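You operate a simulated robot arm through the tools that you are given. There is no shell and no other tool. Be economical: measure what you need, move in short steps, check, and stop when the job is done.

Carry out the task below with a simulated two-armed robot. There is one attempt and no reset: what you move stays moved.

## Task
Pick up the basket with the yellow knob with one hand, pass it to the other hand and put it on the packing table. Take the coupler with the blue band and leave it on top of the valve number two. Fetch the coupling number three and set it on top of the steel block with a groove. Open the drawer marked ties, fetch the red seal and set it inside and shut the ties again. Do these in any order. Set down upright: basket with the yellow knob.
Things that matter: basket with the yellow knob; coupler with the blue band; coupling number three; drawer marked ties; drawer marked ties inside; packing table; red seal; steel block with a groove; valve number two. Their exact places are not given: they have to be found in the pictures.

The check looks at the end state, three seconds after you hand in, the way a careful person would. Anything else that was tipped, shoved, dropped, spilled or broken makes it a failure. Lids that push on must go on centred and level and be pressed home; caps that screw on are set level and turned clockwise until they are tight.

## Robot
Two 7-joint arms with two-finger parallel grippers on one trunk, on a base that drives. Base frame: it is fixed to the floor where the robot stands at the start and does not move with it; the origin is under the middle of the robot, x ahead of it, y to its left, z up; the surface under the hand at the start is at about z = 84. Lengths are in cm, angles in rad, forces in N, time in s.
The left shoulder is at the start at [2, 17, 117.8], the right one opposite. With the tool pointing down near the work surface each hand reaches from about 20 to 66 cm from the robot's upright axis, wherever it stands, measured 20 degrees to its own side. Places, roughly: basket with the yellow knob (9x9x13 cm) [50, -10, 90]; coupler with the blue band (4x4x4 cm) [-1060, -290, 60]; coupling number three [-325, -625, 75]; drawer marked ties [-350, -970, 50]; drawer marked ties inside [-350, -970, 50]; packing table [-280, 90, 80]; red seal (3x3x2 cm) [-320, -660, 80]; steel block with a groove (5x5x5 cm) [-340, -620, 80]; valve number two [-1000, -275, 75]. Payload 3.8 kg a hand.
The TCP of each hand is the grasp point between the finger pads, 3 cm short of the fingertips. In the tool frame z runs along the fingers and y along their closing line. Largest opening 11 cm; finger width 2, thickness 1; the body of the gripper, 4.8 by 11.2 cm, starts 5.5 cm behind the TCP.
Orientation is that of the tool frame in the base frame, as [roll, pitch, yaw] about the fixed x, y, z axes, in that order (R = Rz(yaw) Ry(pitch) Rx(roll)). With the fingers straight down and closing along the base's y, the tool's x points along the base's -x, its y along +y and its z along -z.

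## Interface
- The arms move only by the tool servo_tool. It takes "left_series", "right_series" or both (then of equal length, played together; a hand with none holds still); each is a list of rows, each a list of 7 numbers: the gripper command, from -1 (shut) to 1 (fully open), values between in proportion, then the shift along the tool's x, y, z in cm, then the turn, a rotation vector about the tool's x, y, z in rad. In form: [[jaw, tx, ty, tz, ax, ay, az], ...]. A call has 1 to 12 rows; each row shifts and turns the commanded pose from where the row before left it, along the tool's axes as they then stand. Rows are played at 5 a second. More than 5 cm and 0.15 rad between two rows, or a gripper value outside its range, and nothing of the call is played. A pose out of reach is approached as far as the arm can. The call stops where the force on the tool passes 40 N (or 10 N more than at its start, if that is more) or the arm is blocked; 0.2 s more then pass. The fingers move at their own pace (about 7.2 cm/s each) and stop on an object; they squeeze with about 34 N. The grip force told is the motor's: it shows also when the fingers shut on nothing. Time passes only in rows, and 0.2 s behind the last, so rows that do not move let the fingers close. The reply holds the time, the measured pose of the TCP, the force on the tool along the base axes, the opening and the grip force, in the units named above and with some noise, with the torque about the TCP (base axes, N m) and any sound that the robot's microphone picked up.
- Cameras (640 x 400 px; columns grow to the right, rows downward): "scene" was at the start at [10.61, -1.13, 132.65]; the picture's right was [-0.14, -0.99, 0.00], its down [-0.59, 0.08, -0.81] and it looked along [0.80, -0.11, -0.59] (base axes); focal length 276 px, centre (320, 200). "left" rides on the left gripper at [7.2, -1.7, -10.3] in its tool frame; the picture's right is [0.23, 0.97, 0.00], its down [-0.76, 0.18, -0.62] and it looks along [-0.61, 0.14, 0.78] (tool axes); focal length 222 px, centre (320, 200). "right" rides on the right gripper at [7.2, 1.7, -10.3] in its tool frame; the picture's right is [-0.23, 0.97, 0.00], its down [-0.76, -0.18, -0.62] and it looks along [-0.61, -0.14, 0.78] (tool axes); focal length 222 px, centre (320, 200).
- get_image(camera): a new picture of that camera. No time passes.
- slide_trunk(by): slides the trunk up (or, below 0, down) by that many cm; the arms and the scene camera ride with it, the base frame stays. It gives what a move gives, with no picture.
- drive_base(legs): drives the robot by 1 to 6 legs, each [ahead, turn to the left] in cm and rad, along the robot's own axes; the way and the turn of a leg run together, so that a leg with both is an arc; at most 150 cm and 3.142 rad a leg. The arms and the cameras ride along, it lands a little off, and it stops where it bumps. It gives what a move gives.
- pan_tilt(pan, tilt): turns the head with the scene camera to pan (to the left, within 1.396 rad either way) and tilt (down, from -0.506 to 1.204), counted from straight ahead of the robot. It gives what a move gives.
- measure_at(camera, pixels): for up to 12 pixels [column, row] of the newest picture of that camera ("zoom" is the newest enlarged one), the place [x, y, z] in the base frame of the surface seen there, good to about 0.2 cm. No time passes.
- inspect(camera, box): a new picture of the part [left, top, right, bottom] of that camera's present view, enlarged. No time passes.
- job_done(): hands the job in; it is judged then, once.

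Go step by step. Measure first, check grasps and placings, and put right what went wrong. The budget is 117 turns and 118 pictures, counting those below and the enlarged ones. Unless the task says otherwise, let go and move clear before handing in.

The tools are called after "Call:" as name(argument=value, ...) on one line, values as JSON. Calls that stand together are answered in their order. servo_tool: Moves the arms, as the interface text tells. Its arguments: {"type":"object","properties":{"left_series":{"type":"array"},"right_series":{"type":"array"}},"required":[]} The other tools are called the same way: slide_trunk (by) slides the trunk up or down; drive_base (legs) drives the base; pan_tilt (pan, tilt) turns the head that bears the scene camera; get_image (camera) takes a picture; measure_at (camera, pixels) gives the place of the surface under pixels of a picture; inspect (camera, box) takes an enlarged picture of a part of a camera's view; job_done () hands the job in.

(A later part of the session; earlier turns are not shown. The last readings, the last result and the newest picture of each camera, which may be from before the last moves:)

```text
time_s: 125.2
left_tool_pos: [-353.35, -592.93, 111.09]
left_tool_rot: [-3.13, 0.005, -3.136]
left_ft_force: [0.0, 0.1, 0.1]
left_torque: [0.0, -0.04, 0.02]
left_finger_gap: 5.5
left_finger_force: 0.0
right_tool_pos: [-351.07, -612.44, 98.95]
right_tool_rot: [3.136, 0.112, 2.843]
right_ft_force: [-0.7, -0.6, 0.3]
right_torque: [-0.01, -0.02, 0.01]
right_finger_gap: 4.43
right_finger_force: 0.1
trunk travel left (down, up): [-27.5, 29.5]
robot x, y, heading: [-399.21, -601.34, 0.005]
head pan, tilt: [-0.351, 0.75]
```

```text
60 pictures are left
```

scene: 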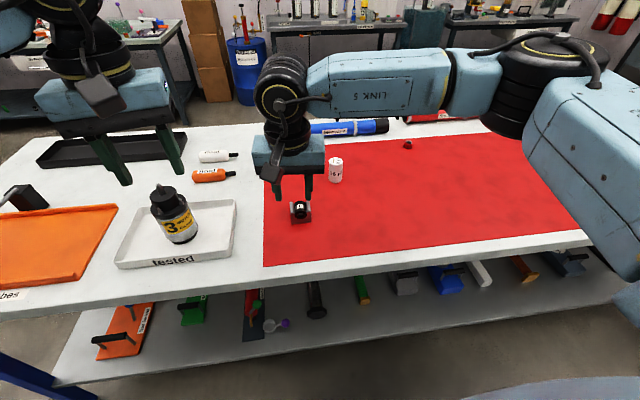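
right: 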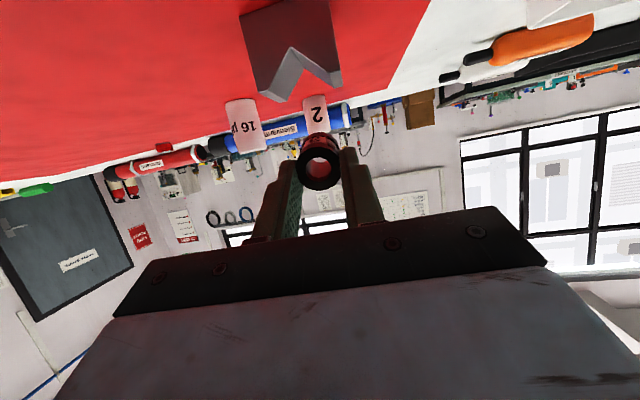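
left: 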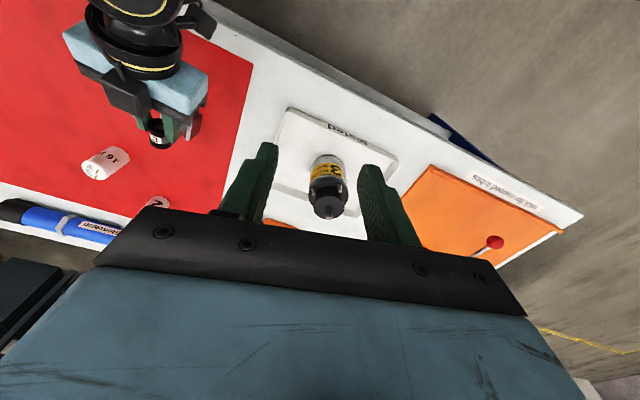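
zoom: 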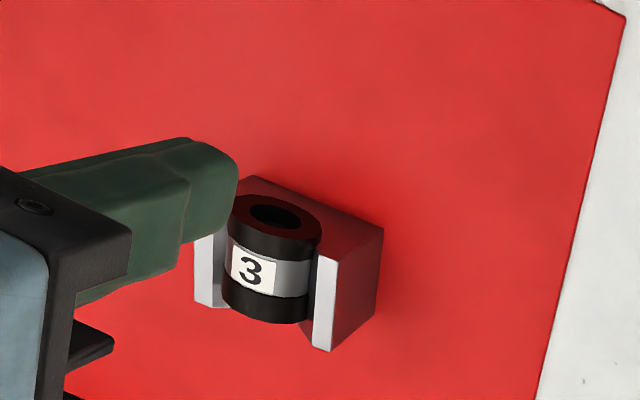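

The coupling lies well seated in the V-groove. Next the red seal at (-322.9,-660.8): it is nearer to the other side of the table, so I'll raise the right hand and drive around the near end.

Call:
servo_tool(right_series=[[0, 0, 0, -4.5, 0, 0, 0], [0, 0, 0, -4.5, 0, 0, 0], [0, 0, 0, -3, 0, 0.112, 0]])

Call:
drive_base(legs=[[-15, 0], [0, 1.37], [140, 0], [0, -1.57], [150, 0], [30, 0]])

Call:
drive_base(legs=[[0, -1.57], [120, 0]])

Call:
pan_tilt(pan=-0.9, tilt=0.45)

Call:
get_image(camera="scene")

```text
time_s: 126.0
left_tool_pos: [-353.33, -592.95, 110.96]
left_tool_rot: [-3.131, 0.005, -3.136]
left_ft_force: [-0.4, -0.1, 0.2]
left_torque: [0.0, 0.05, -0.01]
left_finger_gap: 5.51
left_finger_force: 0.0
right_tool_pos: [-352.7, -612.04, 110.85]
right_tool_rot: [3.136, 0.003, 2.843]
right_ft_force: [-0.2, 0.1, -0.4]
right_torque: [0.01, -0.01, 0.01]
right_finger_gap: 5.51
right_finger_force: 0.2
trunk travel left (down, up): [-27.5, 29.5]
robot x, y, heading: [-399.04, -601.56, 0.006]
head pan, tilt: [-0.351, 0.75]
```

```text
time_s: 150.0
left_tool_pos: [-165.5, -489.26, 110.91]
left_tool_rot: [-3.133, 0.005, 2.974]
left_ft_force: [0.1, -1.0, -0.5]
left_torque: [-0.02, 0.04, -0.04]
left_finger_gap: 5.51
left_finger_force: 0.1
right_tool_pos: [-168.19, -508.15, 110.82]
right_tool_rot: [3.135, 0.003, 2.667]
right_ft_force: [0.4, 0.0, -0.2]
right_torque: [0.0, -0.01, -0.02]
right_finger_gap: 5.51
right_finger_force: 0.0
trunk travel left (down, up): [-27.5, 29.5]
robot x, y, heading: [-211.93, -489.64, -0.168]
head pan, tilt: [-0.351, 0.75]
```

```text
time_s: 159.8
left_tool_pos: [-227.81, -654.51, 110.89]
left_tool_rot: [-3.132, 0.006, 1.42]
left_ft_force: [-0.7, -0.6, 0.0]
left_torque: [0.0, -0.02, -0.01]
left_finger_gap: 5.49
left_finger_force: 0.0
right_tool_pos: [-246.79, -652.21, 110.77]
right_tool_rot: [3.135, 0.004, 1.115]
right_ft_force: [0.3, -0.4, -1.2]
right_torque: [0.01, -0.01, 0.01]
right_finger_gap: 5.49
right_finger_force: 0.1
trunk travel left (down, up): [-27.5, 29.5]
robot x, y, heading: [-229.18, -608.19, -1.724]
head pan, tilt: [-0.351, 0.75]
```

```text
time_s: 160.8
left_tool_pos: [-227.74, -654.52, 110.88]
left_tool_rot: [-3.132, 0.005, 1.421]
left_ft_force: [-0.4, -0.1, 0.4]
left_torque: [-0.02, 0.01, 0.01]
left_finger_gap: 5.51
left_finger_force: 0.1
right_tool_pos: [-246.93, -652.17, 110.81]
right_tool_rot: [3.133, 0.002, 1.115]
right_ft_force: [0.9, 0.8, -0.1]
right_torque: [0.03, -0.03, -0.02]
right_finger_gap: 5.48
right_finger_force: 0.1
trunk travel left (down, up): [-27.5, 29.5]
robot x, y, heading: [-229.15, -607.69, -1.719]
head pan, tilt: [-0.901, 0.45]
```

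```text
59 pictures are left
```

scene: 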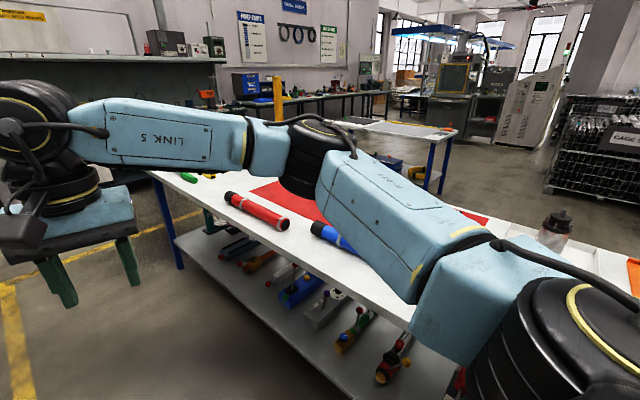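

I'll drive to about (-266,-654) facing the table so that the left hand can take the seal.

Call:
drive_base(legs=[[0, -0.53], [59, 0], [0, -1.09]])

Call:
pan_tilt(pan=0.25, tilt=0.75)

Call:
get_image(camera="scene")

```text
time_s: 165.6
left_tool_pos: [-288.33, -694.13, 110.98]
left_tool_rot: [-3.13, 0.006, 0.885]
left_ft_force: [-0.3, 0.3, 0.8]
left_torque: [0.02, 0.02, -0.02]
left_finger_gap: 5.5
left_finger_force: 0.1
right_tool_pos: [-303.56, -682.22, 110.87]
right_tool_rot: [3.135, 0.004, 0.578]
right_ft_force: [-0.7, 0.3, 0.7]
right_torque: [-0.01, 0.01, 0.0]
right_finger_gap: 5.49
right_finger_force: 0.0
trunk travel left (down, up): [-27.5, 29.5]
robot x, y, heading: [-265.92, -653.5, -2.263]
head pan, tilt: [-0.901, 0.45]
stopped in leg 2: the robot was blocked; the commanded pose is now the measured one
```

```text
time_s: 166.9
left_tool_pos: [-288.38, -693.94, 111.08]
left_tool_rot: [-3.132, 0.005, 0.885]
left_ft_force: [0.7, -0.1, 0.4]
left_torque: [0.02, 0.01, 0.0]
left_finger_gap: 5.5
left_finger_force: 0.0
right_tool_pos: [-303.52, -682.19, 110.86]
right_tool_rot: [3.136, 0.003, 0.578]
right_ft_force: [-0.2, 0.2, -0.8]
right_torque: [0.04, -0.01, 0.02]
right_finger_gap: 5.5
right_finger_force: 0.0
trunk travel left (down, up): [-27.5, 29.5]
robot x, y, heading: [-265.77, -653.54, -2.258]
head pan, tilt: [0.25, 0.75]
```

```text
58 pictures are left
```

scene: 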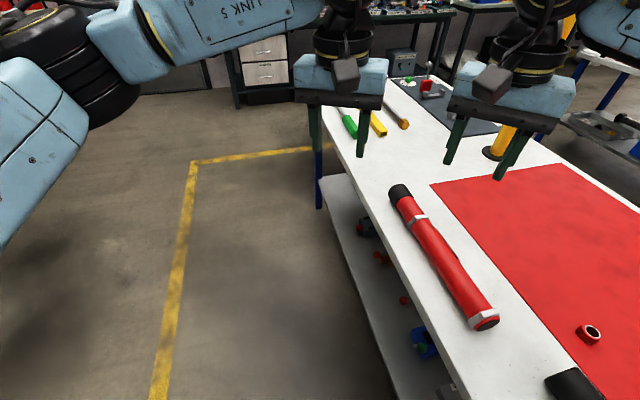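

The base stopped just at the table. I'll back off a few cm, then turn to face it.

Call:
drive_base(legs=[[-8, 0], [0, -1.08]])

Call:
pan_tilt(pan=0.2, tilt=0.75)

Call:
get_image(camera="scene")

```text
time_s: 170.7
left_tool_pos: [-307.0, -646.69, 110.82]
left_tool_rot: [-3.131, 0.003, -0.19]
left_ft_force: [-0.3, -0.4, 0.0]
left_torque: [0.02, 0.01, 0.01]
left_finger_gap: 5.5
left_finger_force: 0.0
right_tool_pos: [-303.96, -627.61, 110.69]
right_tool_rot: [3.135, 0.003, -0.496]
right_ft_force: [0.5, 0.9, -0.6]
right_torque: [0.0, 0.0, 0.01]
right_finger_gap: 5.52
right_finger_force: 0.1
trunk travel left (down, up): [-27.5, 29.5]
robot x, y, heading: [-260.58, -646.97, 2.957]
head pan, tilt: [0.25, 0.75]
```

```text
time_s: 171.4
left_tool_pos: [-307.16, -646.85, 110.97]
left_tool_rot: [-3.132, 0.005, -0.187]
left_ft_force: [-0.6, -0.4, 0.0]
left_torque: [0.0, 0.02, 0.0]
left_finger_gap: 5.5
left_finger_force: 0.1
right_tool_pos: [-303.89, -627.75, 110.86]
right_tool_rot: [3.135, 0.004, -0.495]
right_ft_force: [0.4, -0.3, -0.2]
right_torque: [0.02, 0.01, 0.0]
right_finger_gap: 5.49
right_finger_force: 0.1
trunk travel left (down, up): [-27.5, 29.5]
robot x, y, heading: [-260.67, -647.09, 2.953]
head pan, tilt: [0.201, 0.75]
```

```text
57 pictures are left
```

scene: 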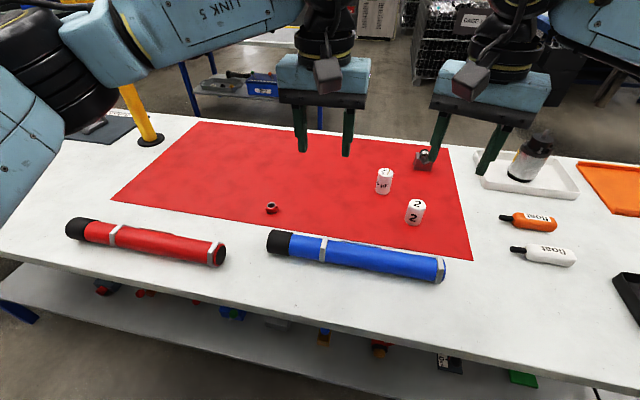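

The seal is at (270,208); the coupling remains on its block. Measuring the seal.

Call:
inspect(camera="scene", box=[240, 190, 304, 230])

Call:
measure_at(camera="scene", pixels=[[264, 208], [277, 208], [270, 203], [270, 212], [270, 207], [430, 152], [424, 160]])

```text
10.00 times, centred on (272, 210) of scene
```

zoom: 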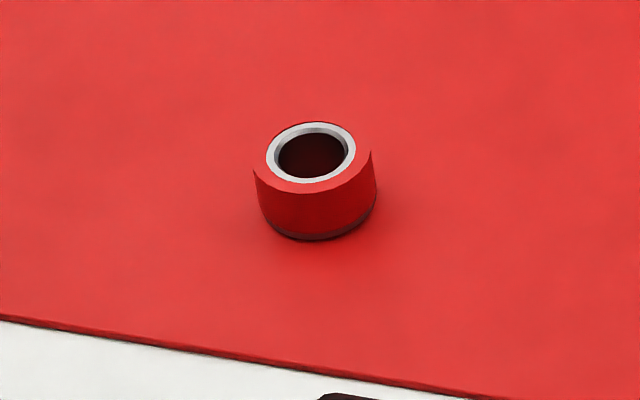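

```text
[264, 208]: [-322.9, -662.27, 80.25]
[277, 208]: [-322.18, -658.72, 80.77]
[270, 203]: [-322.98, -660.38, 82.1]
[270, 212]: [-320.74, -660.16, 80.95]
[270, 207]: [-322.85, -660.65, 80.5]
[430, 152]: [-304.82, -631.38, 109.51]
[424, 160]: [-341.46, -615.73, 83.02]
```

Seal centre ≈ (-322.3,-660.5), top 82.3. Moving the left hand above it.

Call:
servo_tool(left_series=[[0, -2.48, 3.26, 0, 0, 0, 0], [0, -2.48, 3.26, 0, 0, 0, 0], [0, -2.48, 3.26, 0, 0, 0, 0], [0, -2.48, 3.26, 0, 0, 0, 0], [0, -2.48, 3.26, 0, 0, 0, 0], [0, 0, 0, 4.5, 0, 0, 0], [0, 0, 0, 4.5, 0, 0, 0], [0, 0, 0, 4.5, 0, 0, 0], [0, 0, 0, 4, 0, 0, 0], [0, 0, 0, 0, 0, 0, 0]])

Call:
get_image(camera="left")

```text
time_s: 173.6
left_tool_pos: [-322.61, -660.03, 93.37]
left_tool_rot: [-3.131, 0.006, -0.188]
left_ft_force: [-1.0, -0.1, 0.0]
left_torque: [0.0, 0.02, 0.02]
left_finger_gap: 5.48
left_finger_force: 0.0
right_tool_pos: [-303.94, -627.58, 110.96]
right_tool_rot: [3.134, 0.003, -0.496]
right_ft_force: [-0.4, 0.7, 0.1]
right_torque: [-0.02, -0.01, 0.01]
right_finger_gap: 5.48
right_finger_force: 0.0
trunk travel left (down, up): [-27.5, 29.5]
robot x, y, heading: [-260.57, -646.89, 2.954]
head pan, tilt: [0.201, 0.75]
```

```text
55 pictures are left
```

left: 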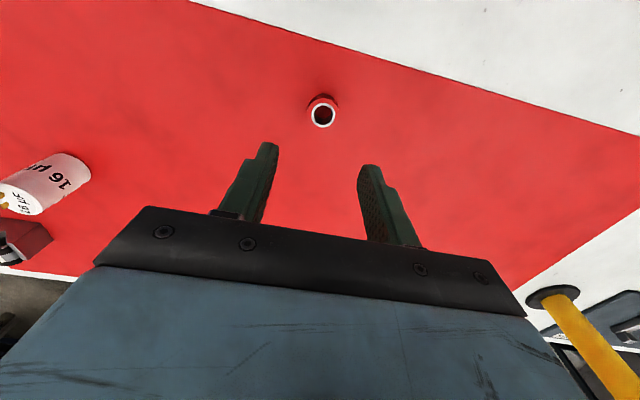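

Call:
measure_at(camera="left", pixels=[[312, 116], [335, 114], [323, 104], [324, 126], [324, 116]])

```text
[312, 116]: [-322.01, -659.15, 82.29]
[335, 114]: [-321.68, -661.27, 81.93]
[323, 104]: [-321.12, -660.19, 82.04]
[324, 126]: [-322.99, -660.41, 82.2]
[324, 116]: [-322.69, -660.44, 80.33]
```

Ring centre (-322.0,-660.25). Shifting 0.6 cm, descending and gripping.

Call:
servo_tool(left_series=[[-0.1, 0.6, 0.09, 3.5, 0, 0, 0], [-0.1, 0, 0, 3.5, 0, 0, 0], [-0.1, 0, 0, 1.7, 0, 0, 0], [-0.1, 0, 0, 1, 0, 0, 0], [-0.1, 0, 0, 0, 0, 0, 0], [-0.7, 0, 0, 0, 0, 0, 0], [-1, 0, 0, 0, 0, 0, 0], [-1, 0, 0, 0, 0, 0, 0], [-1, 0, 0, -4.5, 0, 0, 0], [-1, 0, 0, -4.5, 0, 0, 0], [-1, 0, 0, -4.5, 0, 0, 0], [-1, 0, 0, -4.5, 0, 0, 0]])

Call:
get_image(camera="left")

```text
time_s: 176.2
left_tool_pos: [-321.53, -660.24, 101.76]
left_tool_rot: [-3.131, 0.004, -0.19]
left_ft_force: [-0.2, 0.1, -0.1]
left_torque: [-0.03, -0.01, 0.03]
left_finger_gap: 2.8
left_finger_force: 33.7
right_tool_pos: [-303.95, -627.64, 110.75]
right_tool_rot: [3.135, 0.004, -0.497]
right_ft_force: [-0.3, -0.5, -0.4]
right_torque: [-0.01, 0.02, 0.0]
right_finger_gap: 5.49
right_finger_force: 0.1
trunk travel left (down, up): [-27.5, 29.5]
robot x, y, heading: [-260.51, -647.02, 2.952]
head pan, tilt: [0.201, 0.75]
```

```text
54 pictures are left
```

left: 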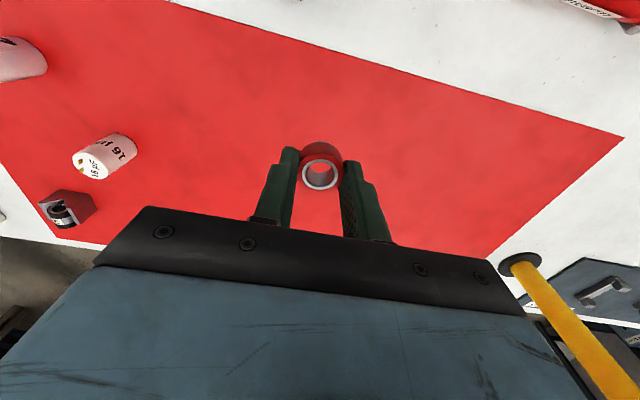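

The seal is held (gap 2.8). Retracting and driving towards the drawer bench.

Call:
servo_tool(left_series=[[-1, 3.5, -2, -2, 0, 0, 0], [-1, 3.5, -2, -2, 0, 0, 0], [-1, 3.5, -2, -2, 0, 0, 0], [-1, 3.5, -2, -2, 0, 0, 0]])

Call:
drive_base(legs=[[-40, 0], [0, 1.56], [130, 0], [0, -0.49], [80, 0], [0, 0.5]])

Call:
pan_tilt(pan=-0.1, tilt=0.5)

Call:
get_image(camera="scene")

```text
time_s: 177.2
left_tool_pos: [-306.2, -655.38, 109.62]
left_tool_rot: [-3.13, 0.006, -0.188]
left_ft_force: [1.0, -0.1, -0.3]
left_torque: [-0.01, 0.04, 0.01]
left_finger_gap: 2.85
left_finger_force: 33.8
right_tool_pos: [-303.96, -627.65, 110.84]
right_tool_rot: [3.134, 0.004, -0.497]
right_ft_force: [0.3, -0.3, -0.2]
right_torque: [0.03, 0.01, -0.02]
right_finger_gap: 5.49
right_finger_force: 0.0
trunk travel left (down, up): [-27.5, 29.5]
robot x, y, heading: [-260.88, -647.13, 2.948]
head pan, tilt: [0.201, 0.75]
```

```text
time_s: 196.3
left_tool_pos: [-292.09, -888.52, 109.54]
left_tool_rot: [-3.132, 0.006, 1.374]
left_ft_force: [0.6, 0.0, -0.3]
left_torque: [-0.01, 0.04, 0.0]
left_finger_gap: 2.75
left_finger_force: 34.2
right_tool_pos: [-320.08, -885.83, 110.85]
right_tool_rot: [3.135, 0.002, 1.069]
right_ft_force: [-1.0, -0.1, -0.6]
right_torque: [0.02, 0.02, 0.01]
right_finger_gap: 5.49
right_finger_force: 0.1
trunk travel left (down, up): [-27.5, 29.5]
robot x, y, heading: [-300.61, -842.54, -1.765]
head pan, tilt: [0.201, 0.75]
```

```text
time_s: 197.1
left_tool_pos: [-292.21, -888.44, 109.62]
left_tool_rot: [-3.131, 0.006, 1.375]
left_ft_force: [0.3, 0.3, -0.1]
left_torque: [-0.03, 0.03, 0.0]
left_finger_gap: 2.75
left_finger_force: 33.5
right_tool_pos: [-319.98, -885.82, 110.82]
right_tool_rot: [3.135, 0.004, 1.068]
right_ft_force: [1.4, 0.0, 1.5]
right_torque: [-0.02, 0.01, 0.0]
right_finger_gap: 5.49
right_finger_force: 0.2
trunk travel left (down, up): [-27.5, 29.5]
robot x, y, heading: [-300.39, -843.01, -1.765]
head pan, tilt: [-0.099, 0.499]
```

```text
53 pictures are left
```

scene: 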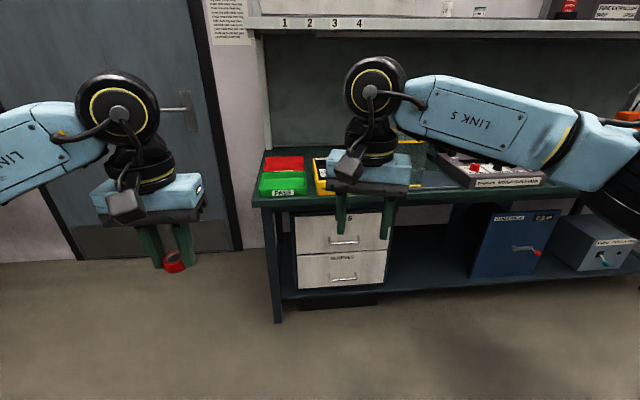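

Two white drawers under the bench at (343,230) and (343,265). Zooming on the labels and measuring.

Call:
inspect(camera="scene", box=[270, 195, 410, 300])

Call:
measure_at(camera="zoom", pixels=[[335, 208], [335, 370], [120, 130], [540, 100], [125, 280], [530, 260], [390, 210], [280, 214], [335, 180], [130, 240], [520, 225], [40, 60]])

```text
3.81 times, centred on (340, 248) of scene
```

zoom: 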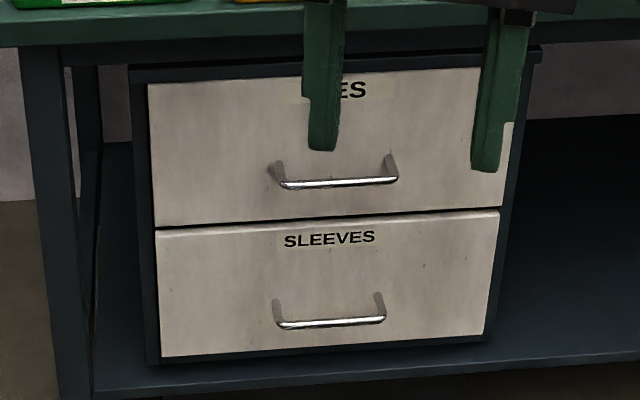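

```text
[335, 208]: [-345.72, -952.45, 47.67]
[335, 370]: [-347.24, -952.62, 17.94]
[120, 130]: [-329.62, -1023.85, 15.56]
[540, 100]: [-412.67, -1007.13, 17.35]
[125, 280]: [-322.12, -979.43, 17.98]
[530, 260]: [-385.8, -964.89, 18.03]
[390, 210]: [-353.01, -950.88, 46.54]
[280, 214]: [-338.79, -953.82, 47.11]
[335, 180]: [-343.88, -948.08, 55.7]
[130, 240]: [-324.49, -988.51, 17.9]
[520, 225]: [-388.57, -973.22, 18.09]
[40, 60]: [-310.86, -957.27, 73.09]
```

The top drawer reads "..ES" (TIES, partly hidden), the lower SLEEVES. Measuring the top handle bar and face edges.

Call:
measure_at(camera="zoom", pixels=[[290, 185], [340, 182], [392, 179], [278, 165], [390, 160], [220, 180], [160, 95], [250, 90], [430, 85], [430, 200], [200, 60], [200, 25]])

Call:
slide_trunk(by=-20)

Call:
inspect(camera="scene", box=[240, 150, 440, 300])

```text
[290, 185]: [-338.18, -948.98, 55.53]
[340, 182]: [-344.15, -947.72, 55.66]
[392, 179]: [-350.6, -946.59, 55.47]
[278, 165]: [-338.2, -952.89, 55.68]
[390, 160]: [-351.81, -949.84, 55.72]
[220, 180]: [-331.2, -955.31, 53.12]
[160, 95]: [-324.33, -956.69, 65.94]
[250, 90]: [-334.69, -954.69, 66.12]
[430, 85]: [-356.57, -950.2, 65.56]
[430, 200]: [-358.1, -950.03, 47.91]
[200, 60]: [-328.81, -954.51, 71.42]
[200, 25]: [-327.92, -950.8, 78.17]
```

```text
time_s: 199.3
left_tool_pos: [-292.35, -888.47, 89.62]
left_tool_rot: [-3.13, 0.006, 1.375]
left_ft_force: [-0.1, -0.5, -1.2]
left_torque: [0.02, -0.01, 0.01]
left_finger_gap: 2.75
left_finger_force: 33.6
right_tool_pos: [-319.89, -885.77, 90.86]
right_tool_rot: [3.135, 0.003, 1.069]
right_ft_force: [0.7, -0.9, -0.2]
right_torque: [0.01, 0.0, -0.01]
right_finger_gap: 5.49
right_finger_force: 0.1
trunk travel left (down, up): [-7.5, 49.5]
robot x, y, heading: [-300.17, -842.28, -1.763]
head pan, tilt: [-0.099, 0.499]
```

```text
2.67 times, centred on (340, 225) of scene
```

zoom: 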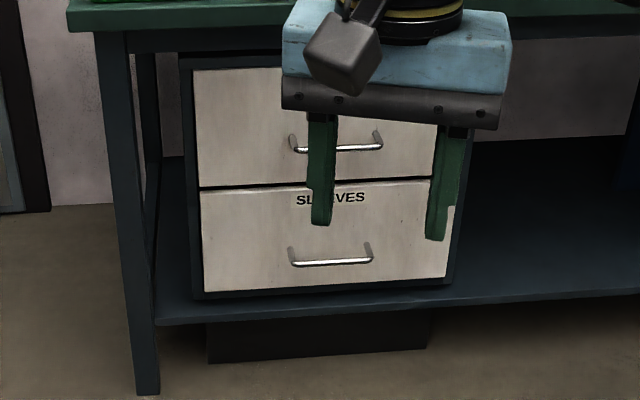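

Handle bar centre is (-344.4,-947.8,55.5), 4.8 cm before the face; my heading matches the drawer axis. Driving closer with a sidestep.

Call:
drive_base(legs=[[0, -0.3], [50, 0], [0, 0.3]])

Call:
servo_tool(right_series=[[0, 0, 0, 0, 0, 0, -0.14], [0, 0, 0, 0, 0, 0, -0.14], [0, 0, 0, 0, 0, 0, -0.14], [0, 0, 0, 0, 0, 0, -0.14], [0, 0, 0, 0, 0, 0, -0.14], [0, 0, 0, 0, 0, 0, -0.14], [0, 0, 0, 0, 0, 0, -0.14], [0, 0, 0, 0, 0, 0, -0.14], [0, 0, 0, 0, 0, 0, -0.14], [0, 0, 0, 0, 0, 0, 0]])

```text
time_s: 204.1
left_tool_pos: [-315.86, -931.6, 89.56]
left_tool_rot: [-3.128, 0.003, 1.369]
left_ft_force: [0.0, -0.4, -0.4]
left_torque: [-0.02, -0.03, -0.05]
left_finger_gap: 2.74
left_finger_force: 34.2
right_tool_pos: [-343.6, -928.65, 90.82]
right_tool_rot: [3.137, 0.002, 1.062]
right_ft_force: [-0.1, 0.5, -0.7]
right_torque: [-0.01, 0.02, 0.02]
right_finger_gap: 5.5
right_finger_force: 0.2
trunk travel left (down, up): [-7.5, 49.5]
robot x, y, heading: [-323.86, -885.69, -1.773]
head pan, tilt: [-0.099, 0.499]
```

```text
time_s: 206.3
left_tool_pos: [-315.89, -931.51, 89.6]
left_tool_rot: [-3.13, 0.005, 1.37]
left_ft_force: [0.4, -0.4, -0.4]
left_torque: [-0.03, -0.02, -0.01]
left_finger_gap: 2.74
left_finger_force: 34.5
right_tool_pos: [-343.8, -928.79, 90.82]
right_tool_rot: [-3.14, 0.006, 2.326]
right_ft_force: [0.1, -0.1, -0.3]
right_torque: [0.01, 0.0, -0.02]
right_finger_gap: 5.49
right_finger_force: 0.0
trunk travel left (down, up): [-7.5, 49.5]
robot x, y, heading: [-323.85, -885.96, -1.773]
head pan, tilt: [-0.099, 0.499]
```

Turning further and tilting the right hand so its fingers will straddle the bar.

Call:
servo_tool(right_series=[[-0.4, 0, 0, 0, 0, 0, -0.1246], [-0.4, 0, 0, 0, 0, 0, -0.1246], [-0.4, 0, 0, 0, 0, 0, -0.1246], [-0.4, 0, 0, 0, 0, 0, -0.1246], [-0.4, 0, 0, 0, 0, 0, -0.1246], [-0.4, 0, 0, 0, 0.15, 0, 0], [-0.4, 0, 0, 0, 0.15, 0, 0], [-0.4, 0, 0, 0, 0.15, 0, 0], [-0.4, 0, 0, 0, 0.15, 0, 0], [-0.4, 0, 0, 0, 0.15, 0, 0], [-0.4, 0, 0, 0, 0.15, 0, 0], [-0.4, 0, 0, 0, 0.15, 0, 0]])

Call:
get_image(camera="scene")

```text
time_s: 208.9
left_tool_pos: [-315.89, -931.56, 89.55]
left_tool_rot: [-3.13, 0.005, 1.369]
left_ft_force: [0.1, -0.6, -0.5]
left_torque: [0.01, 0.01, -0.01]
left_finger_gap: 2.75
left_finger_force: 33.6
right_tool_pos: [-343.6, -928.66, 90.87]
right_tool_rot: [-2.089, 0.007, 2.384]
right_ft_force: [-0.9, 0.0, -0.4]
right_torque: [-0.01, 0.02, 0.03]
right_finger_gap: 3.3
right_finger_force: 0.1
right hand out of reach, approached as far as the arm can: row 1, 2, 3, 4, 5
trunk travel left (down, up): [-7.5, 49.5]
robot x, y, heading: [-323.75, -886.01, -1.772]
head pan, tilt: [-0.099, 0.499]
```

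```text
50 pictures are left
```

scene: 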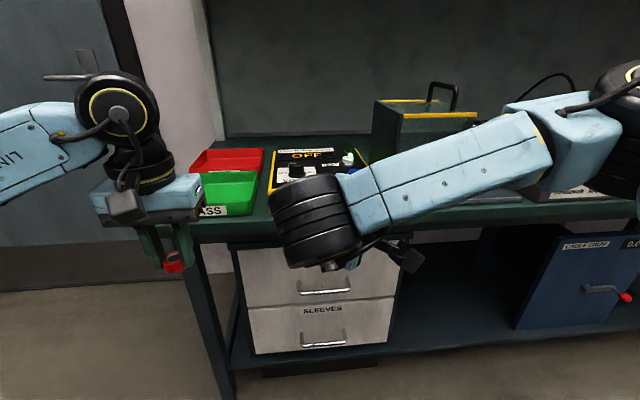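

The wrist met its limit at yaw 2.384 while vertical; trying the remaining turn now that it is tilted.

Call:
servo_tool(right_series=[[-0.4, 0, 0, 0, 0, -0.1225, -0.0703], [-0.4, 0, 0, 0, 0, -0.1225, -0.0703], [-0.4, 0, 0, 0, 0, -0.1225, -0.0703], [-0.4, 0, 0, 0, 0, -0.1225, -0.0703], [-0.4, 0, 0, 0, 0, 0, 0]])

```text
time_s: 210.1
left_tool_pos: [-315.96, -931.61, 89.46]
left_tool_rot: [-3.131, 0.006, 1.369]
left_ft_force: [0.1, -0.2, -0.4]
left_torque: [0.06, 0.02, -0.03]
left_finger_gap: 2.71
left_finger_force: 34.0
right_tool_pos: [-343.67, -928.72, 90.77]
right_tool_rot: [-2.087, 0.005, 2.951]
right_ft_force: [0.1, 0.2, -0.3]
right_torque: [0.0, 0.0, 0.02]
right_finger_gap: 3.27
right_finger_force: 0.1
trunk travel left (down, up): [-7.5, 49.5]
robot x, y, heading: [-323.92, -885.62, -1.773]
head pan, tilt: [-0.099, 0.499]
```

Orientation achieved. Moving down to the pre-grasp point 12 cm before the bar.

Call:
servo_tool(right_series=[[-0.4, -0.43, 3.04, 2.97, 0, 0, 0], [-0.4, -0.43, 3.04, 2.97, 0, 0, 0], [-0.4, -0.43, 3.04, 2.97, 0, 0, 0], [-0.4, -0.43, 3.04, 2.97, 0, 0, 0], [-0.4, -0.43, 3.04, 2.97, 0, 0, 0], [-0.4, -0.43, 3.04, 2.97, 0, 0, 0], [-0.4, -0.43, 3.04, 2.97, 0, 0, 0], [-0.4, 0, 0, 0, 0, 0, 0]])

Call:
get_image(camera="right")

Call:
get_image(camera="scene")

```text
time_s: 211.9
left_tool_pos: [-315.92, -931.51, 89.64]
left_tool_rot: [-3.131, 0.004, 1.368]
left_ft_force: [0.6, -0.3, -0.4]
left_torque: [-0.04, 0.01, -0.02]
left_finger_gap: 2.72
left_finger_force: 34.2
right_tool_pos: [-341.65, -936.83, 62.23]
right_tool_rot: [-2.09, 0.001, 2.944]
right_ft_force: [0.2, -0.1, 0.0]
right_torque: [-0.01, 0.01, -0.02]
right_finger_gap: 3.28
right_finger_force: 0.1
right hand out of reach, approached as far as the arm can: row 7
trunk travel left (down, up): [-7.5, 49.5]
robot x, y, heading: [-323.91, -885.84, -1.77]
head pan, tilt: [-0.099, 0.499]
```

```text
49 pictures are left
```

right: 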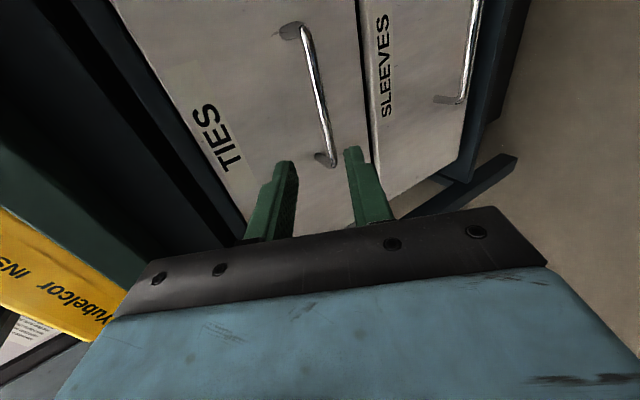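

```text
48 pictures are left
```

scene: 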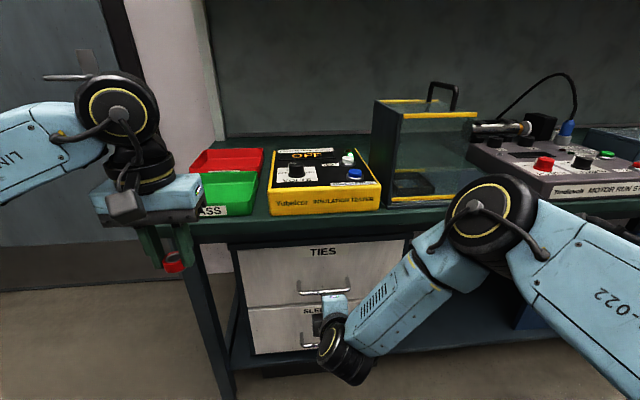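

The label reads TIES. Measuring the bar from the wrist camera.

Call:
measure_at(camera="right", pixels=[[309, 60], [317, 95], [325, 130], [328, 150], [270, 100]])

Call:
measure_at(camera="scene", pixels=[[300, 291], [325, 291], [349, 289], [490, 240], [440, 235], [470, 260]])

```text
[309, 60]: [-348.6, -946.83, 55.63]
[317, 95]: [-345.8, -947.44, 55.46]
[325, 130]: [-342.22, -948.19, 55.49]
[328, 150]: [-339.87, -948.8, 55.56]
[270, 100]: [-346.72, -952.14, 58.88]
```

```text
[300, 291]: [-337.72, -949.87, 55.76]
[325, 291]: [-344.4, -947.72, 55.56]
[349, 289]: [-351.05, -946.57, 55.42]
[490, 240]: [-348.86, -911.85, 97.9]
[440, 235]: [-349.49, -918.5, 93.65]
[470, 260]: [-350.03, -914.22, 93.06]
```

The bar is as measured. Advancing 12 cm so the fingers straddle it.

Call:
servo_tool(right_series=[[-0.4, 0.15, 0.05, 3.5, 0, 0, 0], [-0.4, 0.15, 0.05, 3.5, 0, 0, 0], [-0.4, 0.16, 0.05, 2.6, 0, 0, 0], [-0.4, 0.16, 0.04, 2.5, 0, 0, 0], [-0.4, 0, 0, 0, 0, 0, 0]])

Call:
get_image(camera="right")

```text
time_s: 213.1
left_tool_pos: [-315.9, -931.36, 89.49]
left_tool_rot: [-3.132, 0.006, 1.369]
left_ft_force: [-0.7, -0.4, -0.4]
left_torque: [-0.02, -0.01, -0.02]
left_finger_gap: 2.77
left_finger_force: 33.8
right_tool_pos: [-344.23, -946.98, 56.18]
right_tool_rot: [-2.093, 0.003, 2.948]
right_ft_force: [0.6, 0.7, -0.3]
right_torque: [0.01, -0.01, -0.03]
right_finger_gap: 3.33
right_finger_force: 0.2
trunk travel left (down, up): [-7.5, 49.5]
robot x, y, heading: [-323.28, -885.95, -1.77]
head pan, tilt: [-0.099, 0.499]
```

```text
47 pictures are left
```

right: 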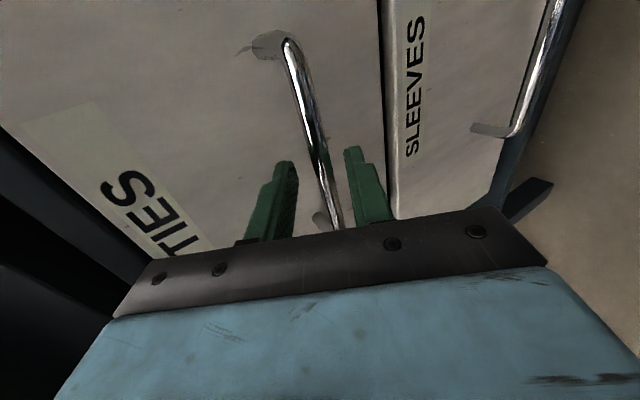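

The bar lies between the fingers. Closing on it and pulling by backing the base 18 cm.

Call:
servo_tool(right_series=[[-0.8, 0, 0, 0, 0, 0, 0], [-1, 0, 0, 0, 0, 0, 0], [-1, 0, 0, 0, 0, 0, 0]])

Call:
drive_base(legs=[[-18, 0]])

Call:
get_image(camera="scene")

```text
time_s: 213.9
left_tool_pos: [-315.89, -931.63, 89.54]
left_tool_rot: [-3.131, 0.004, 1.368]
left_ft_force: [0.4, 0.2, -0.7]
left_torque: [0.0, -0.02, -0.01]
left_finger_gap: 2.74
left_finger_force: 33.5
right_tool_pos: [-344.13, -946.82, 56.03]
right_tool_rot: [-2.095, 0.004, 2.948]
right_ft_force: [0.6, 6.5, -11.3]
right_torque: [0.24, -0.06, 0.1]
right_finger_gap: 1.19
right_finger_force: 44.7
trunk travel left (down, up): [-7.5, 49.5]
robot x, y, heading: [-323.8, -885.92, -1.771]
head pan, tilt: [-0.099, 0.499]
```

```text
time_s: 215.4
left_tool_pos: [-312.33, -913.88, 89.42]
left_tool_rot: [-3.13, 0.005, 1.369]
left_ft_force: [0.2, -0.3, -0.4]
left_torque: [-0.01, 0.03, -0.01]
left_finger_gap: 2.76
left_finger_force: 33.9
right_tool_pos: [-340.47, -929.19, 56.0]
right_tool_rot: [-2.096, 0.003, 2.948]
right_ft_force: [-3.1, 0.1, -20.3]
right_torque: [0.2, -0.34, 0.54]
right_finger_gap: 1.17
right_finger_force: 45.2
trunk travel left (down, up): [-7.5, 49.5]
robot x, y, heading: [-320.1, -867.55, -1.774]
head pan, tilt: [-0.099, 0.499]
```

```text
46 pictures are left
```

scene: 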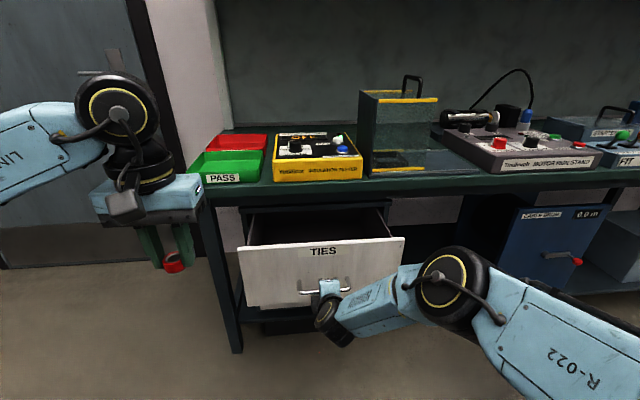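

Drawer open 18 cm. For clearance of the left hand's camera inside the drawer I'd like some more; pulling 7 cm further.

Call:
drive_base(legs=[[-7, 0]])

Call:
pan_tilt(pan=-0.25, tilt=0.7)

Call:
get_image(camera="scene")

```text
time_s: 216.4
left_tool_pos: [-310.9, -906.84, 89.52]
left_tool_rot: [-3.131, 0.004, 1.371]
left_ft_force: [0.5, -0.6, -0.8]
left_torque: [-0.04, 0.01, 0.0]
left_finger_gap: 2.76
left_finger_force: 33.9
right_tool_pos: [-338.95, -922.23, 56.03]
right_tool_rot: [-2.094, 0.005, 2.948]
right_ft_force: [-3.2, 1.6, -6.8]
right_torque: [0.14, 0.0, -0.07]
right_finger_gap: 1.16
right_finger_force: 45.0
trunk travel left (down, up): [-7.5, 49.5]
robot x, y, heading: [-318.57, -860.95, -1.767]
head pan, tilt: [-0.099, 0.499]
```

```text
time_s: 217.2
left_tool_pos: [-310.79, -906.96, 89.59]
left_tool_rot: [-3.132, 0.006, 1.373]
left_ft_force: [0.7, -0.6, 0.4]
left_torque: [-0.01, 0.02, -0.02]
left_finger_gap: 2.75
left_finger_force: 34.3
right_tool_pos: [-339.03, -922.17, 56.08]
right_tool_rot: [-2.093, 0.005, 2.947]
right_ft_force: [-0.9, 0.3, -1.0]
right_torque: [0.01, -0.07, 0.14]
right_finger_gap: 1.16
right_finger_force: 44.8
trunk travel left (down, up): [-7.5, 49.5]
robot x, y, heading: [-318.62, -860.84, -1.773]
head pan, tilt: [-0.25, 0.7]
```

```text
45 pictures are left
```

scene: 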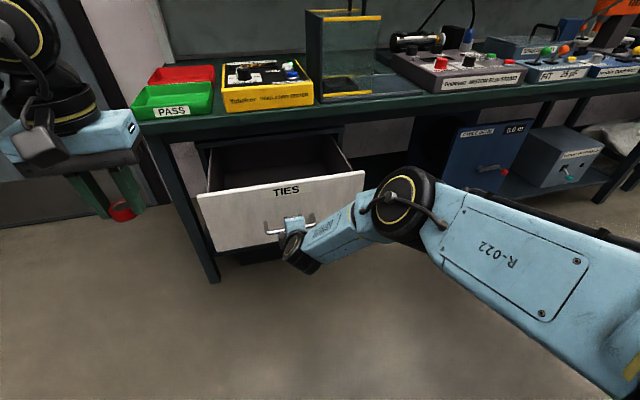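

Opened 25 cm. Measuring the drawer's inside and front panel.

Call:
measure_at(camera="scene", pixels=[[205, 196], [360, 172], [280, 184], [280, 176], [250, 180], [320, 165], [270, 155], [290, 150], [212, 165], [340, 160], [350, 120], [280, 225]])

Call:
servo_tool(right_series=[[-0.5, 0, 0, 0, 0, 0, 0], [-0.3, 0, 0, 0, 0, 0, 0], [-0.3, 0, 0, 0, 0, 0, 0], [-0.3, 0, 0, -2, 0, 0, 0], [-0.3, 0, 0, -3, 0, 0, 0], [-0.3, 3, 0, -3, 0, 0, 0], [-0.3, 4, 0, -1, 0, 0, 0], [-0.3, 4, 0, 0, 0, 0, 0], [-0.3, 4, 0, 0, 0, 0, 0]])

```text
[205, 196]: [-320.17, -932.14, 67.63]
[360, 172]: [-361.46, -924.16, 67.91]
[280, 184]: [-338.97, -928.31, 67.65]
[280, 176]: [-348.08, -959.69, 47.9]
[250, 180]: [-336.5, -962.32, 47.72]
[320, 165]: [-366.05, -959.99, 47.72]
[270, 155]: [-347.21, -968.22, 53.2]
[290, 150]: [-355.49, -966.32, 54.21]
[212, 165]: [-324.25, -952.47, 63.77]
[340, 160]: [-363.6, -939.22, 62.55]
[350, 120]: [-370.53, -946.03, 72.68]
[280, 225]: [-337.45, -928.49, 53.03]
```

```text
time_s: 219.2
left_tool_pos: [-310.9, -906.98, 89.58]
left_tool_rot: [-3.133, 0.006, 1.37]
left_ft_force: [0.1, -1.1, 0.2]
left_torque: [-0.01, 0.0, 0.03]
left_finger_gap: 2.74
left_finger_force: 33.9
right_tool_pos: [-344.37, -917.21, 66.18]
right_tool_rot: [-2.113, -0.006, 2.931]
right_ft_force: [0.1, 0.5, 0.0]
right_torque: [-0.02, 0.01, -0.01]
right_finger_gap: 3.84
right_finger_force: 0.0
right hand out of reach, approached as far as the arm can: row 6, 7, 8, 9
trunk travel left (down, up): [-7.5, 49.5]
robot x, y, heading: [-318.3, -861.07, -1.766]
head pan, tilt: [-0.25, 0.7]
```

Drawer floor z 47.8, panel top 67.6. The right hand has released; I'll raise it and bring it out to the right, back to vertical, before driving forward for the placing.

Call:
servo_tool(right_series=[[-0.3, 0, -3.9, -2.24, 0, 0, 0], [-0.3, 0, -3.9, -2.24, 0, 0, 0], [-0.3, 0, -3.9, -2.24, 0, 0, 0], [-0.3, 0, -3.9, -2.24, 0, 0, 0], [-0.3, 0, -3.9, -2.24, 0, 0, 0], [-0.3, 0, -3.9, -2.24, 0, 0, 0], [-0.3, 0, 0, 0, 0, 0.1225, 0.0703], [-0.3, 0, 0, 0, 0, 0.1225, 0.0703], [-0.3, 0, 0, 0, 0, 0.1225, 0.0703], [-0.3, 0, 0, 0, 0, 0.1225, 0.0703], [-0.3, 0, 0, 0, 0, 0.1225, 0.0703], [-0.3, 0, 0, 0, 0, 0.1225, 0.0703]])

Call:
servo_tool(right_series=[[-0.3, 0, 0, 0, -0.15, 0, 0], [-0.3, 0, 0, 0, -0.15, 0, 0], [-0.3, 0, 0, 0, -0.15, 0, 0], [-0.3, 0, 0, 0, -0.15, 0, 0], [-0.3, 0, 0, 0, -0.15, 0, 0], [-0.3, 0, 0, 0, -0.15, 0, 0], [-0.3, 0, 0, 0, -0.15, 0, 0], [-0.3, 4.4, -1.15, 0, 0, 0, 0], [-0.3, 4.4, -1.15, 0, 0, 0, 0], [-0.3, 4.4, -1.15, 0, 0, 0, 0], [-0.3, 0, 0, 0, 0, 0, 0]])

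```text
time_s: 221.8
left_tool_pos: [-310.81, -906.82, 89.55]
left_tool_rot: [-3.131, 0.005, 1.371]
left_ft_force: [1.1, 0.6, -0.7]
left_torque: [0.01, 0.01, 0.0]
left_finger_gap: 2.75
left_finger_force: 34.1
right_tool_pos: [-344.37, -917.21, 93.2]
right_tool_rot: [-2.098, 0.001, 2.098]
right_ft_force: [-0.2, 0.6, -0.9]
right_torque: [0.04, 0.0, 0.0]
right_finger_gap: 3.87
right_finger_force: 0.1
trunk travel left (down, up): [-7.5, 49.5]
robot x, y, heading: [-318.7, -861.1, -1.768]
head pan, tilt: [-0.25, 0.7]
```

```text
time_s: 224.2
left_tool_pos: [-310.88, -906.84, 89.68]
left_tool_rot: [-3.132, 0.005, 1.372]
left_ft_force: [-0.2, 0.6, -0.1]
left_torque: [0.03, 0.01, 0.02]
left_finger_gap: 2.75
left_finger_force: 34.1
right_tool_pos: [-354.51, -903.33, 92.42]
right_tool_rot: [-2.843, 0.0, 2.101]
right_ft_force: [0.0, 0.6, 0.3]
right_torque: [0.01, -0.03, 0.0]
right_finger_gap: 3.86
right_finger_force: 0.0
right hand out of reach, approached as far as the arm can: row 4, 5, 7
trunk travel left (down, up): [-7.5, 49.5]
robot x, y, heading: [-318.92, -860.71, -1.768]
head pan, tilt: [-0.25, 0.7]
```

Right hand is out to the side. Driving forward with a sidestep so that the left hand can reach into the drawer.

Call:
drive_base(legs=[[0, -0.35], [25, 0], [0, 0.35]])

Call:
pan_tilt(pan=0.0, tilt=0.85)

Call:
get_image(camera="scene")

```text
time_s: 228.2
left_tool_pos: [-323.1, -928.26, 89.53]
left_tool_rot: [-3.13, 0.005, 1.387]
left_ft_force: [0.8, 0.5, -0.5]
left_torque: [0.02, 0.03, -0.01]
left_finger_gap: 2.74
left_finger_force: 34.1
right_tool_pos: [-366.66, -925.47, 92.55]
right_tool_rot: [-2.844, 0.0, 2.115]
right_ft_force: [0.9, 1.2, 0.9]
right_torque: [-0.01, 0.01, -0.04]
right_finger_gap: 3.86
right_finger_force: 0.0
trunk travel left (down, up): [-7.5, 49.5]
robot x, y, heading: [-331.44, -882.43, -1.753]
head pan, tilt: [-0.25, 0.7]
```

```text
time_s: 228.9
left_tool_pos: [-323.03, -928.22, 89.54]
left_tool_rot: [-3.131, 0.005, 1.388]
left_ft_force: [-0.1, -0.3, -0.6]
left_torque: [0.01, -0.02, -0.02]
left_finger_gap: 2.76
left_finger_force: 34.1
right_tool_pos: [-366.77, -925.31, 92.44]
right_tool_rot: [-2.845, 0.002, 2.116]
right_ft_force: [0.2, -0.1, 0.1]
right_torque: [0.01, 0.01, 0.0]
right_finger_gap: 3.83
right_finger_force: 0.0
trunk travel left (down, up): [-7.5, 49.5]
robot x, y, heading: [-331.81, -882.21, -1.75]
head pan, tilt: [0.0, 0.85]
```

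```text
44 pictures are left
```

scene: 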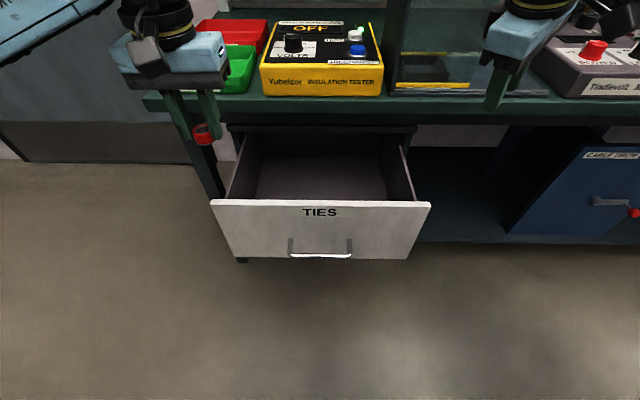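

Call:
measure_at(camera="scene", pixels=[[320, 203], [320, 118], [320, 100], [320, 185], [240, 203], [400, 203], [320, 170], [325, 85]])

```text
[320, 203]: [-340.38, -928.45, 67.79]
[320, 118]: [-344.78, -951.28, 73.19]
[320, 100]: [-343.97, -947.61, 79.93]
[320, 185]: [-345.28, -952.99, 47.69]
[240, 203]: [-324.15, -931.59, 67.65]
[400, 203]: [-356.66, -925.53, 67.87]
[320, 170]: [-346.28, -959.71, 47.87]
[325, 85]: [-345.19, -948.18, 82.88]
```

Moving the left hand over the drawer opening at (-341.5,-940.3) and part-way down.

Call:
servo_tool(left_series=[[-1, 0, -4, 0, 0, 0, 0], [-1, 0, -4, 0, 0, 0, 0], [-1, 0, -4, 0, 0, 0, 0], [-1, 0, -4, 0, 0, 0, 0], [-1, -3.83, 0, 0, 0, 0, 0], [-1, -3.83, 0, 0, 0, 0, 0], [-1, -3.83, 0, 0, 0, 0, 0], [-1, -3.83, 0, 0, 0, 0, 0], [-1, 0, 0, 4, 0, 0, 0], [-1, 0, 0, 4, 0, 0, 0], [-1, 0, 0, 4, 0, 0, 0], [-1, 0, 0, 0, 0, 0, 0]])

Call:
get_image(camera="scene")

```text
time_s: 231.6
left_tool_pos: [-341.5, -940.12, 78.07]
left_tool_rot: [-3.133, 0.006, 1.387]
left_ft_force: [-0.1, 0.5, -0.1]
left_torque: [-0.02, -0.01, -0.04]
left_finger_gap: 2.75
left_finger_force: 34.1
right_tool_pos: [-366.69, -925.46, 92.49]
right_tool_rot: [-2.843, -0.001, 2.115]
right_ft_force: [0.6, -0.2, -0.7]
right_torque: [0.01, 0.01, 0.05]
right_finger_gap: 3.84
right_finger_force: 0.1
trunk travel left (down, up): [-7.5, 49.5]
robot x, y, heading: [-332.0, -882.33, -1.752]
head pan, tilt: [0.0, 0.85]
```

```text
43 pictures are left
```

scene: 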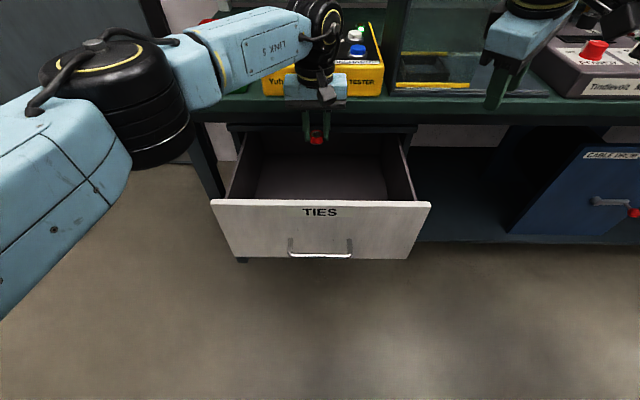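

Clear on all sides. Lowering into the drawer.

Call:
servo_tool(left_series=[[-1, 0, 0, 4, 0, 0, 0], [-1, 0, 0, 4, 0, 0, 0], [-1, 0, 0, 4, 0, 0, 0], [-1, 0, 0, 4, 0, 0, 0], [-1, 0, 0, 4, 0, 0, 0], [-1, 0, 0, 3, 0, 0, 0], [-1, 0, 0, 2, 0, 0, 0], [-1, 0, 0, 1, 0, 0, 0], [-1, 0, 0, 0, 0, 0, 0]])

Call:
get_image(camera="left")

```text
time_s: 232.9
left_tool_pos: [-340.99, -937.88, 58.37]
left_tool_rot: [-3.125, 0.001, 1.386]
left_ft_force: [1.3, 0.6, 8.4]
left_torque: [0.7, 0.09, -0.14]
left_finger_gap: 2.72
left_finger_force: 33.8
left hand out of reach, approached as far as the arm can: row 3, 4, 5, 6
right_tool_pos: [-366.88, -925.42, 92.4]
right_tool_rot: [-2.843, 0.001, 2.115]
right_ft_force: [0.5, 0.0, -0.7]
right_torque: [-0.02, -0.03, 0.0]
right_finger_gap: 3.85
right_finger_force: 0.1
trunk travel left (down, up): [-7.5, 49.5]
robot x, y, heading: [-331.47, -882.16, -1.752]
head pan, tilt: [0.0, 0.85]
stopped in row 6 (left hand): the force on the tool passed its limit at 49 N (the readings are from after the stop); the commanded pose is now the measured one
```

```text
42 pictures are left
```

left: 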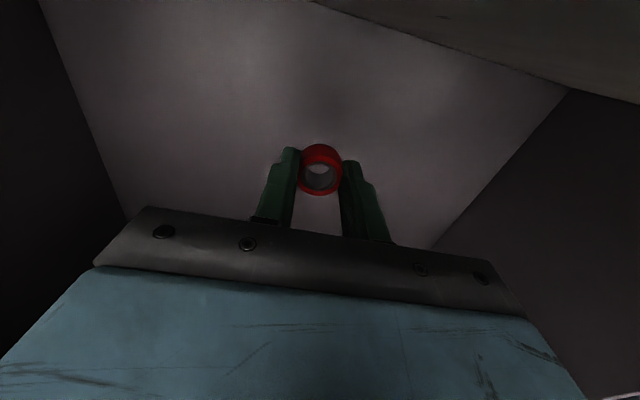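

The arm ran out of reach low down, and the camera touched the front panel's top edge. I'll raise the hand, pull both hands back, then lower the trunk and step the base forward 8 cm.

Call:
servo_tool(left_series=[[-1, 0, 0, -4, 0, 0, 0], [-1, 0, 0, -4.5, 0, 0, 0], [-1, 0, 0, -4.5, 0, 0, 0], [-1, 3, 0, 0, 0, 0, 0], [-1, 3, 0, 0, 0, 0, 0]], right_series=[[-0.3, 2.2, 2, -3, 0, 0, 0], [-0.3, 2.2, 2, -3, 0, 0, 0], [-0.3, 0, 0, -3, 0, 0, 0], [-0.3, 0, 0, -3, 0, 0, 0], [-0.3, 0, 0, 0, 0, 0, 0]])

Call:
drive_base(legs=[[8, 0]])

Call:
slide_trunk(by=-7.4)

Call:
get_image(camera="scene")

```text
time_s: 234.1
left_tool_pos: [-339.55, -931.85, 71.16]
left_tool_rot: [-3.126, 0.002, 1.388]
left_ft_force: [-0.2, 0.4, -0.1]
left_torque: [0.0, 0.02, -0.02]
left_finger_gap: 2.74
left_finger_force: 33.5
right_tool_pos: [-362.76, -917.96, 102.87]
right_tool_rot: [-2.847, -0.001, 2.114]
right_ft_force: [-0.6, -0.2, 0.7]
right_torque: [-0.02, -0.01, 0.02]
right_finger_gap: 3.86
right_finger_force: 0.2
trunk travel left (down, up): [-7.5, 49.5]
robot x, y, heading: [-331.67, -882.51, -1.757]
head pan, tilt: [0.0, 0.85]
```

```text
time_s: 235.1
left_tool_pos: [-341.01, -939.66, 71.13]
left_tool_rot: [-3.126, 0.001, 1.388]
left_ft_force: [-0.7, 0.4, -0.5]
left_torque: [-0.02, 0.03, -0.05]
left_finger_gap: 2.72
left_finger_force: 33.6
right_tool_pos: [-364.17, -925.78, 102.79]
right_tool_rot: [-2.845, -0.001, 2.116]
right_ft_force: [0.3, -0.7, 0.2]
right_torque: [-0.02, 0.03, 0.01]
right_finger_gap: 3.85
right_finger_force: 0.1
trunk travel left (down, up): [-7.5, 49.5]
robot x, y, heading: [-333.16, -890.04, -1.754]
head pan, tilt: [0.0, 0.85]
```

```text
time_s: 236.2
left_tool_pos: [-341.04, -939.58, 63.69]
left_tool_rot: [-3.126, 0.001, 1.39]
left_ft_force: [-0.2, -0.4, 0.4]
left_torque: [-0.02, 0.0, 0.0]
left_finger_gap: 2.74
left_finger_force: 34.4
right_tool_pos: [-363.97, -925.7, 95.38]
right_tool_rot: [-2.844, 0.001, 2.118]
right_ft_force: [0.6, 0.1, 0.0]
right_torque: [0.02, -0.07, 0.03]
right_finger_gap: 3.84
right_finger_force: 0.2
trunk travel left (down, up): [-0.1, 56.9]
robot x, y, heading: [-332.61, -890.11, -1.757]
head pan, tilt: [0.0, 0.85]
```

```text
41 pictures are left
```

scene: 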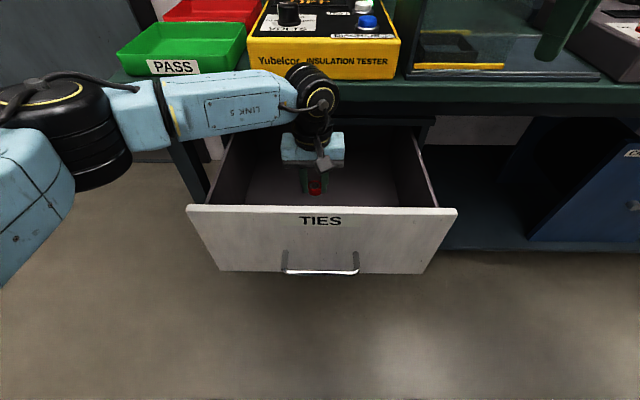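

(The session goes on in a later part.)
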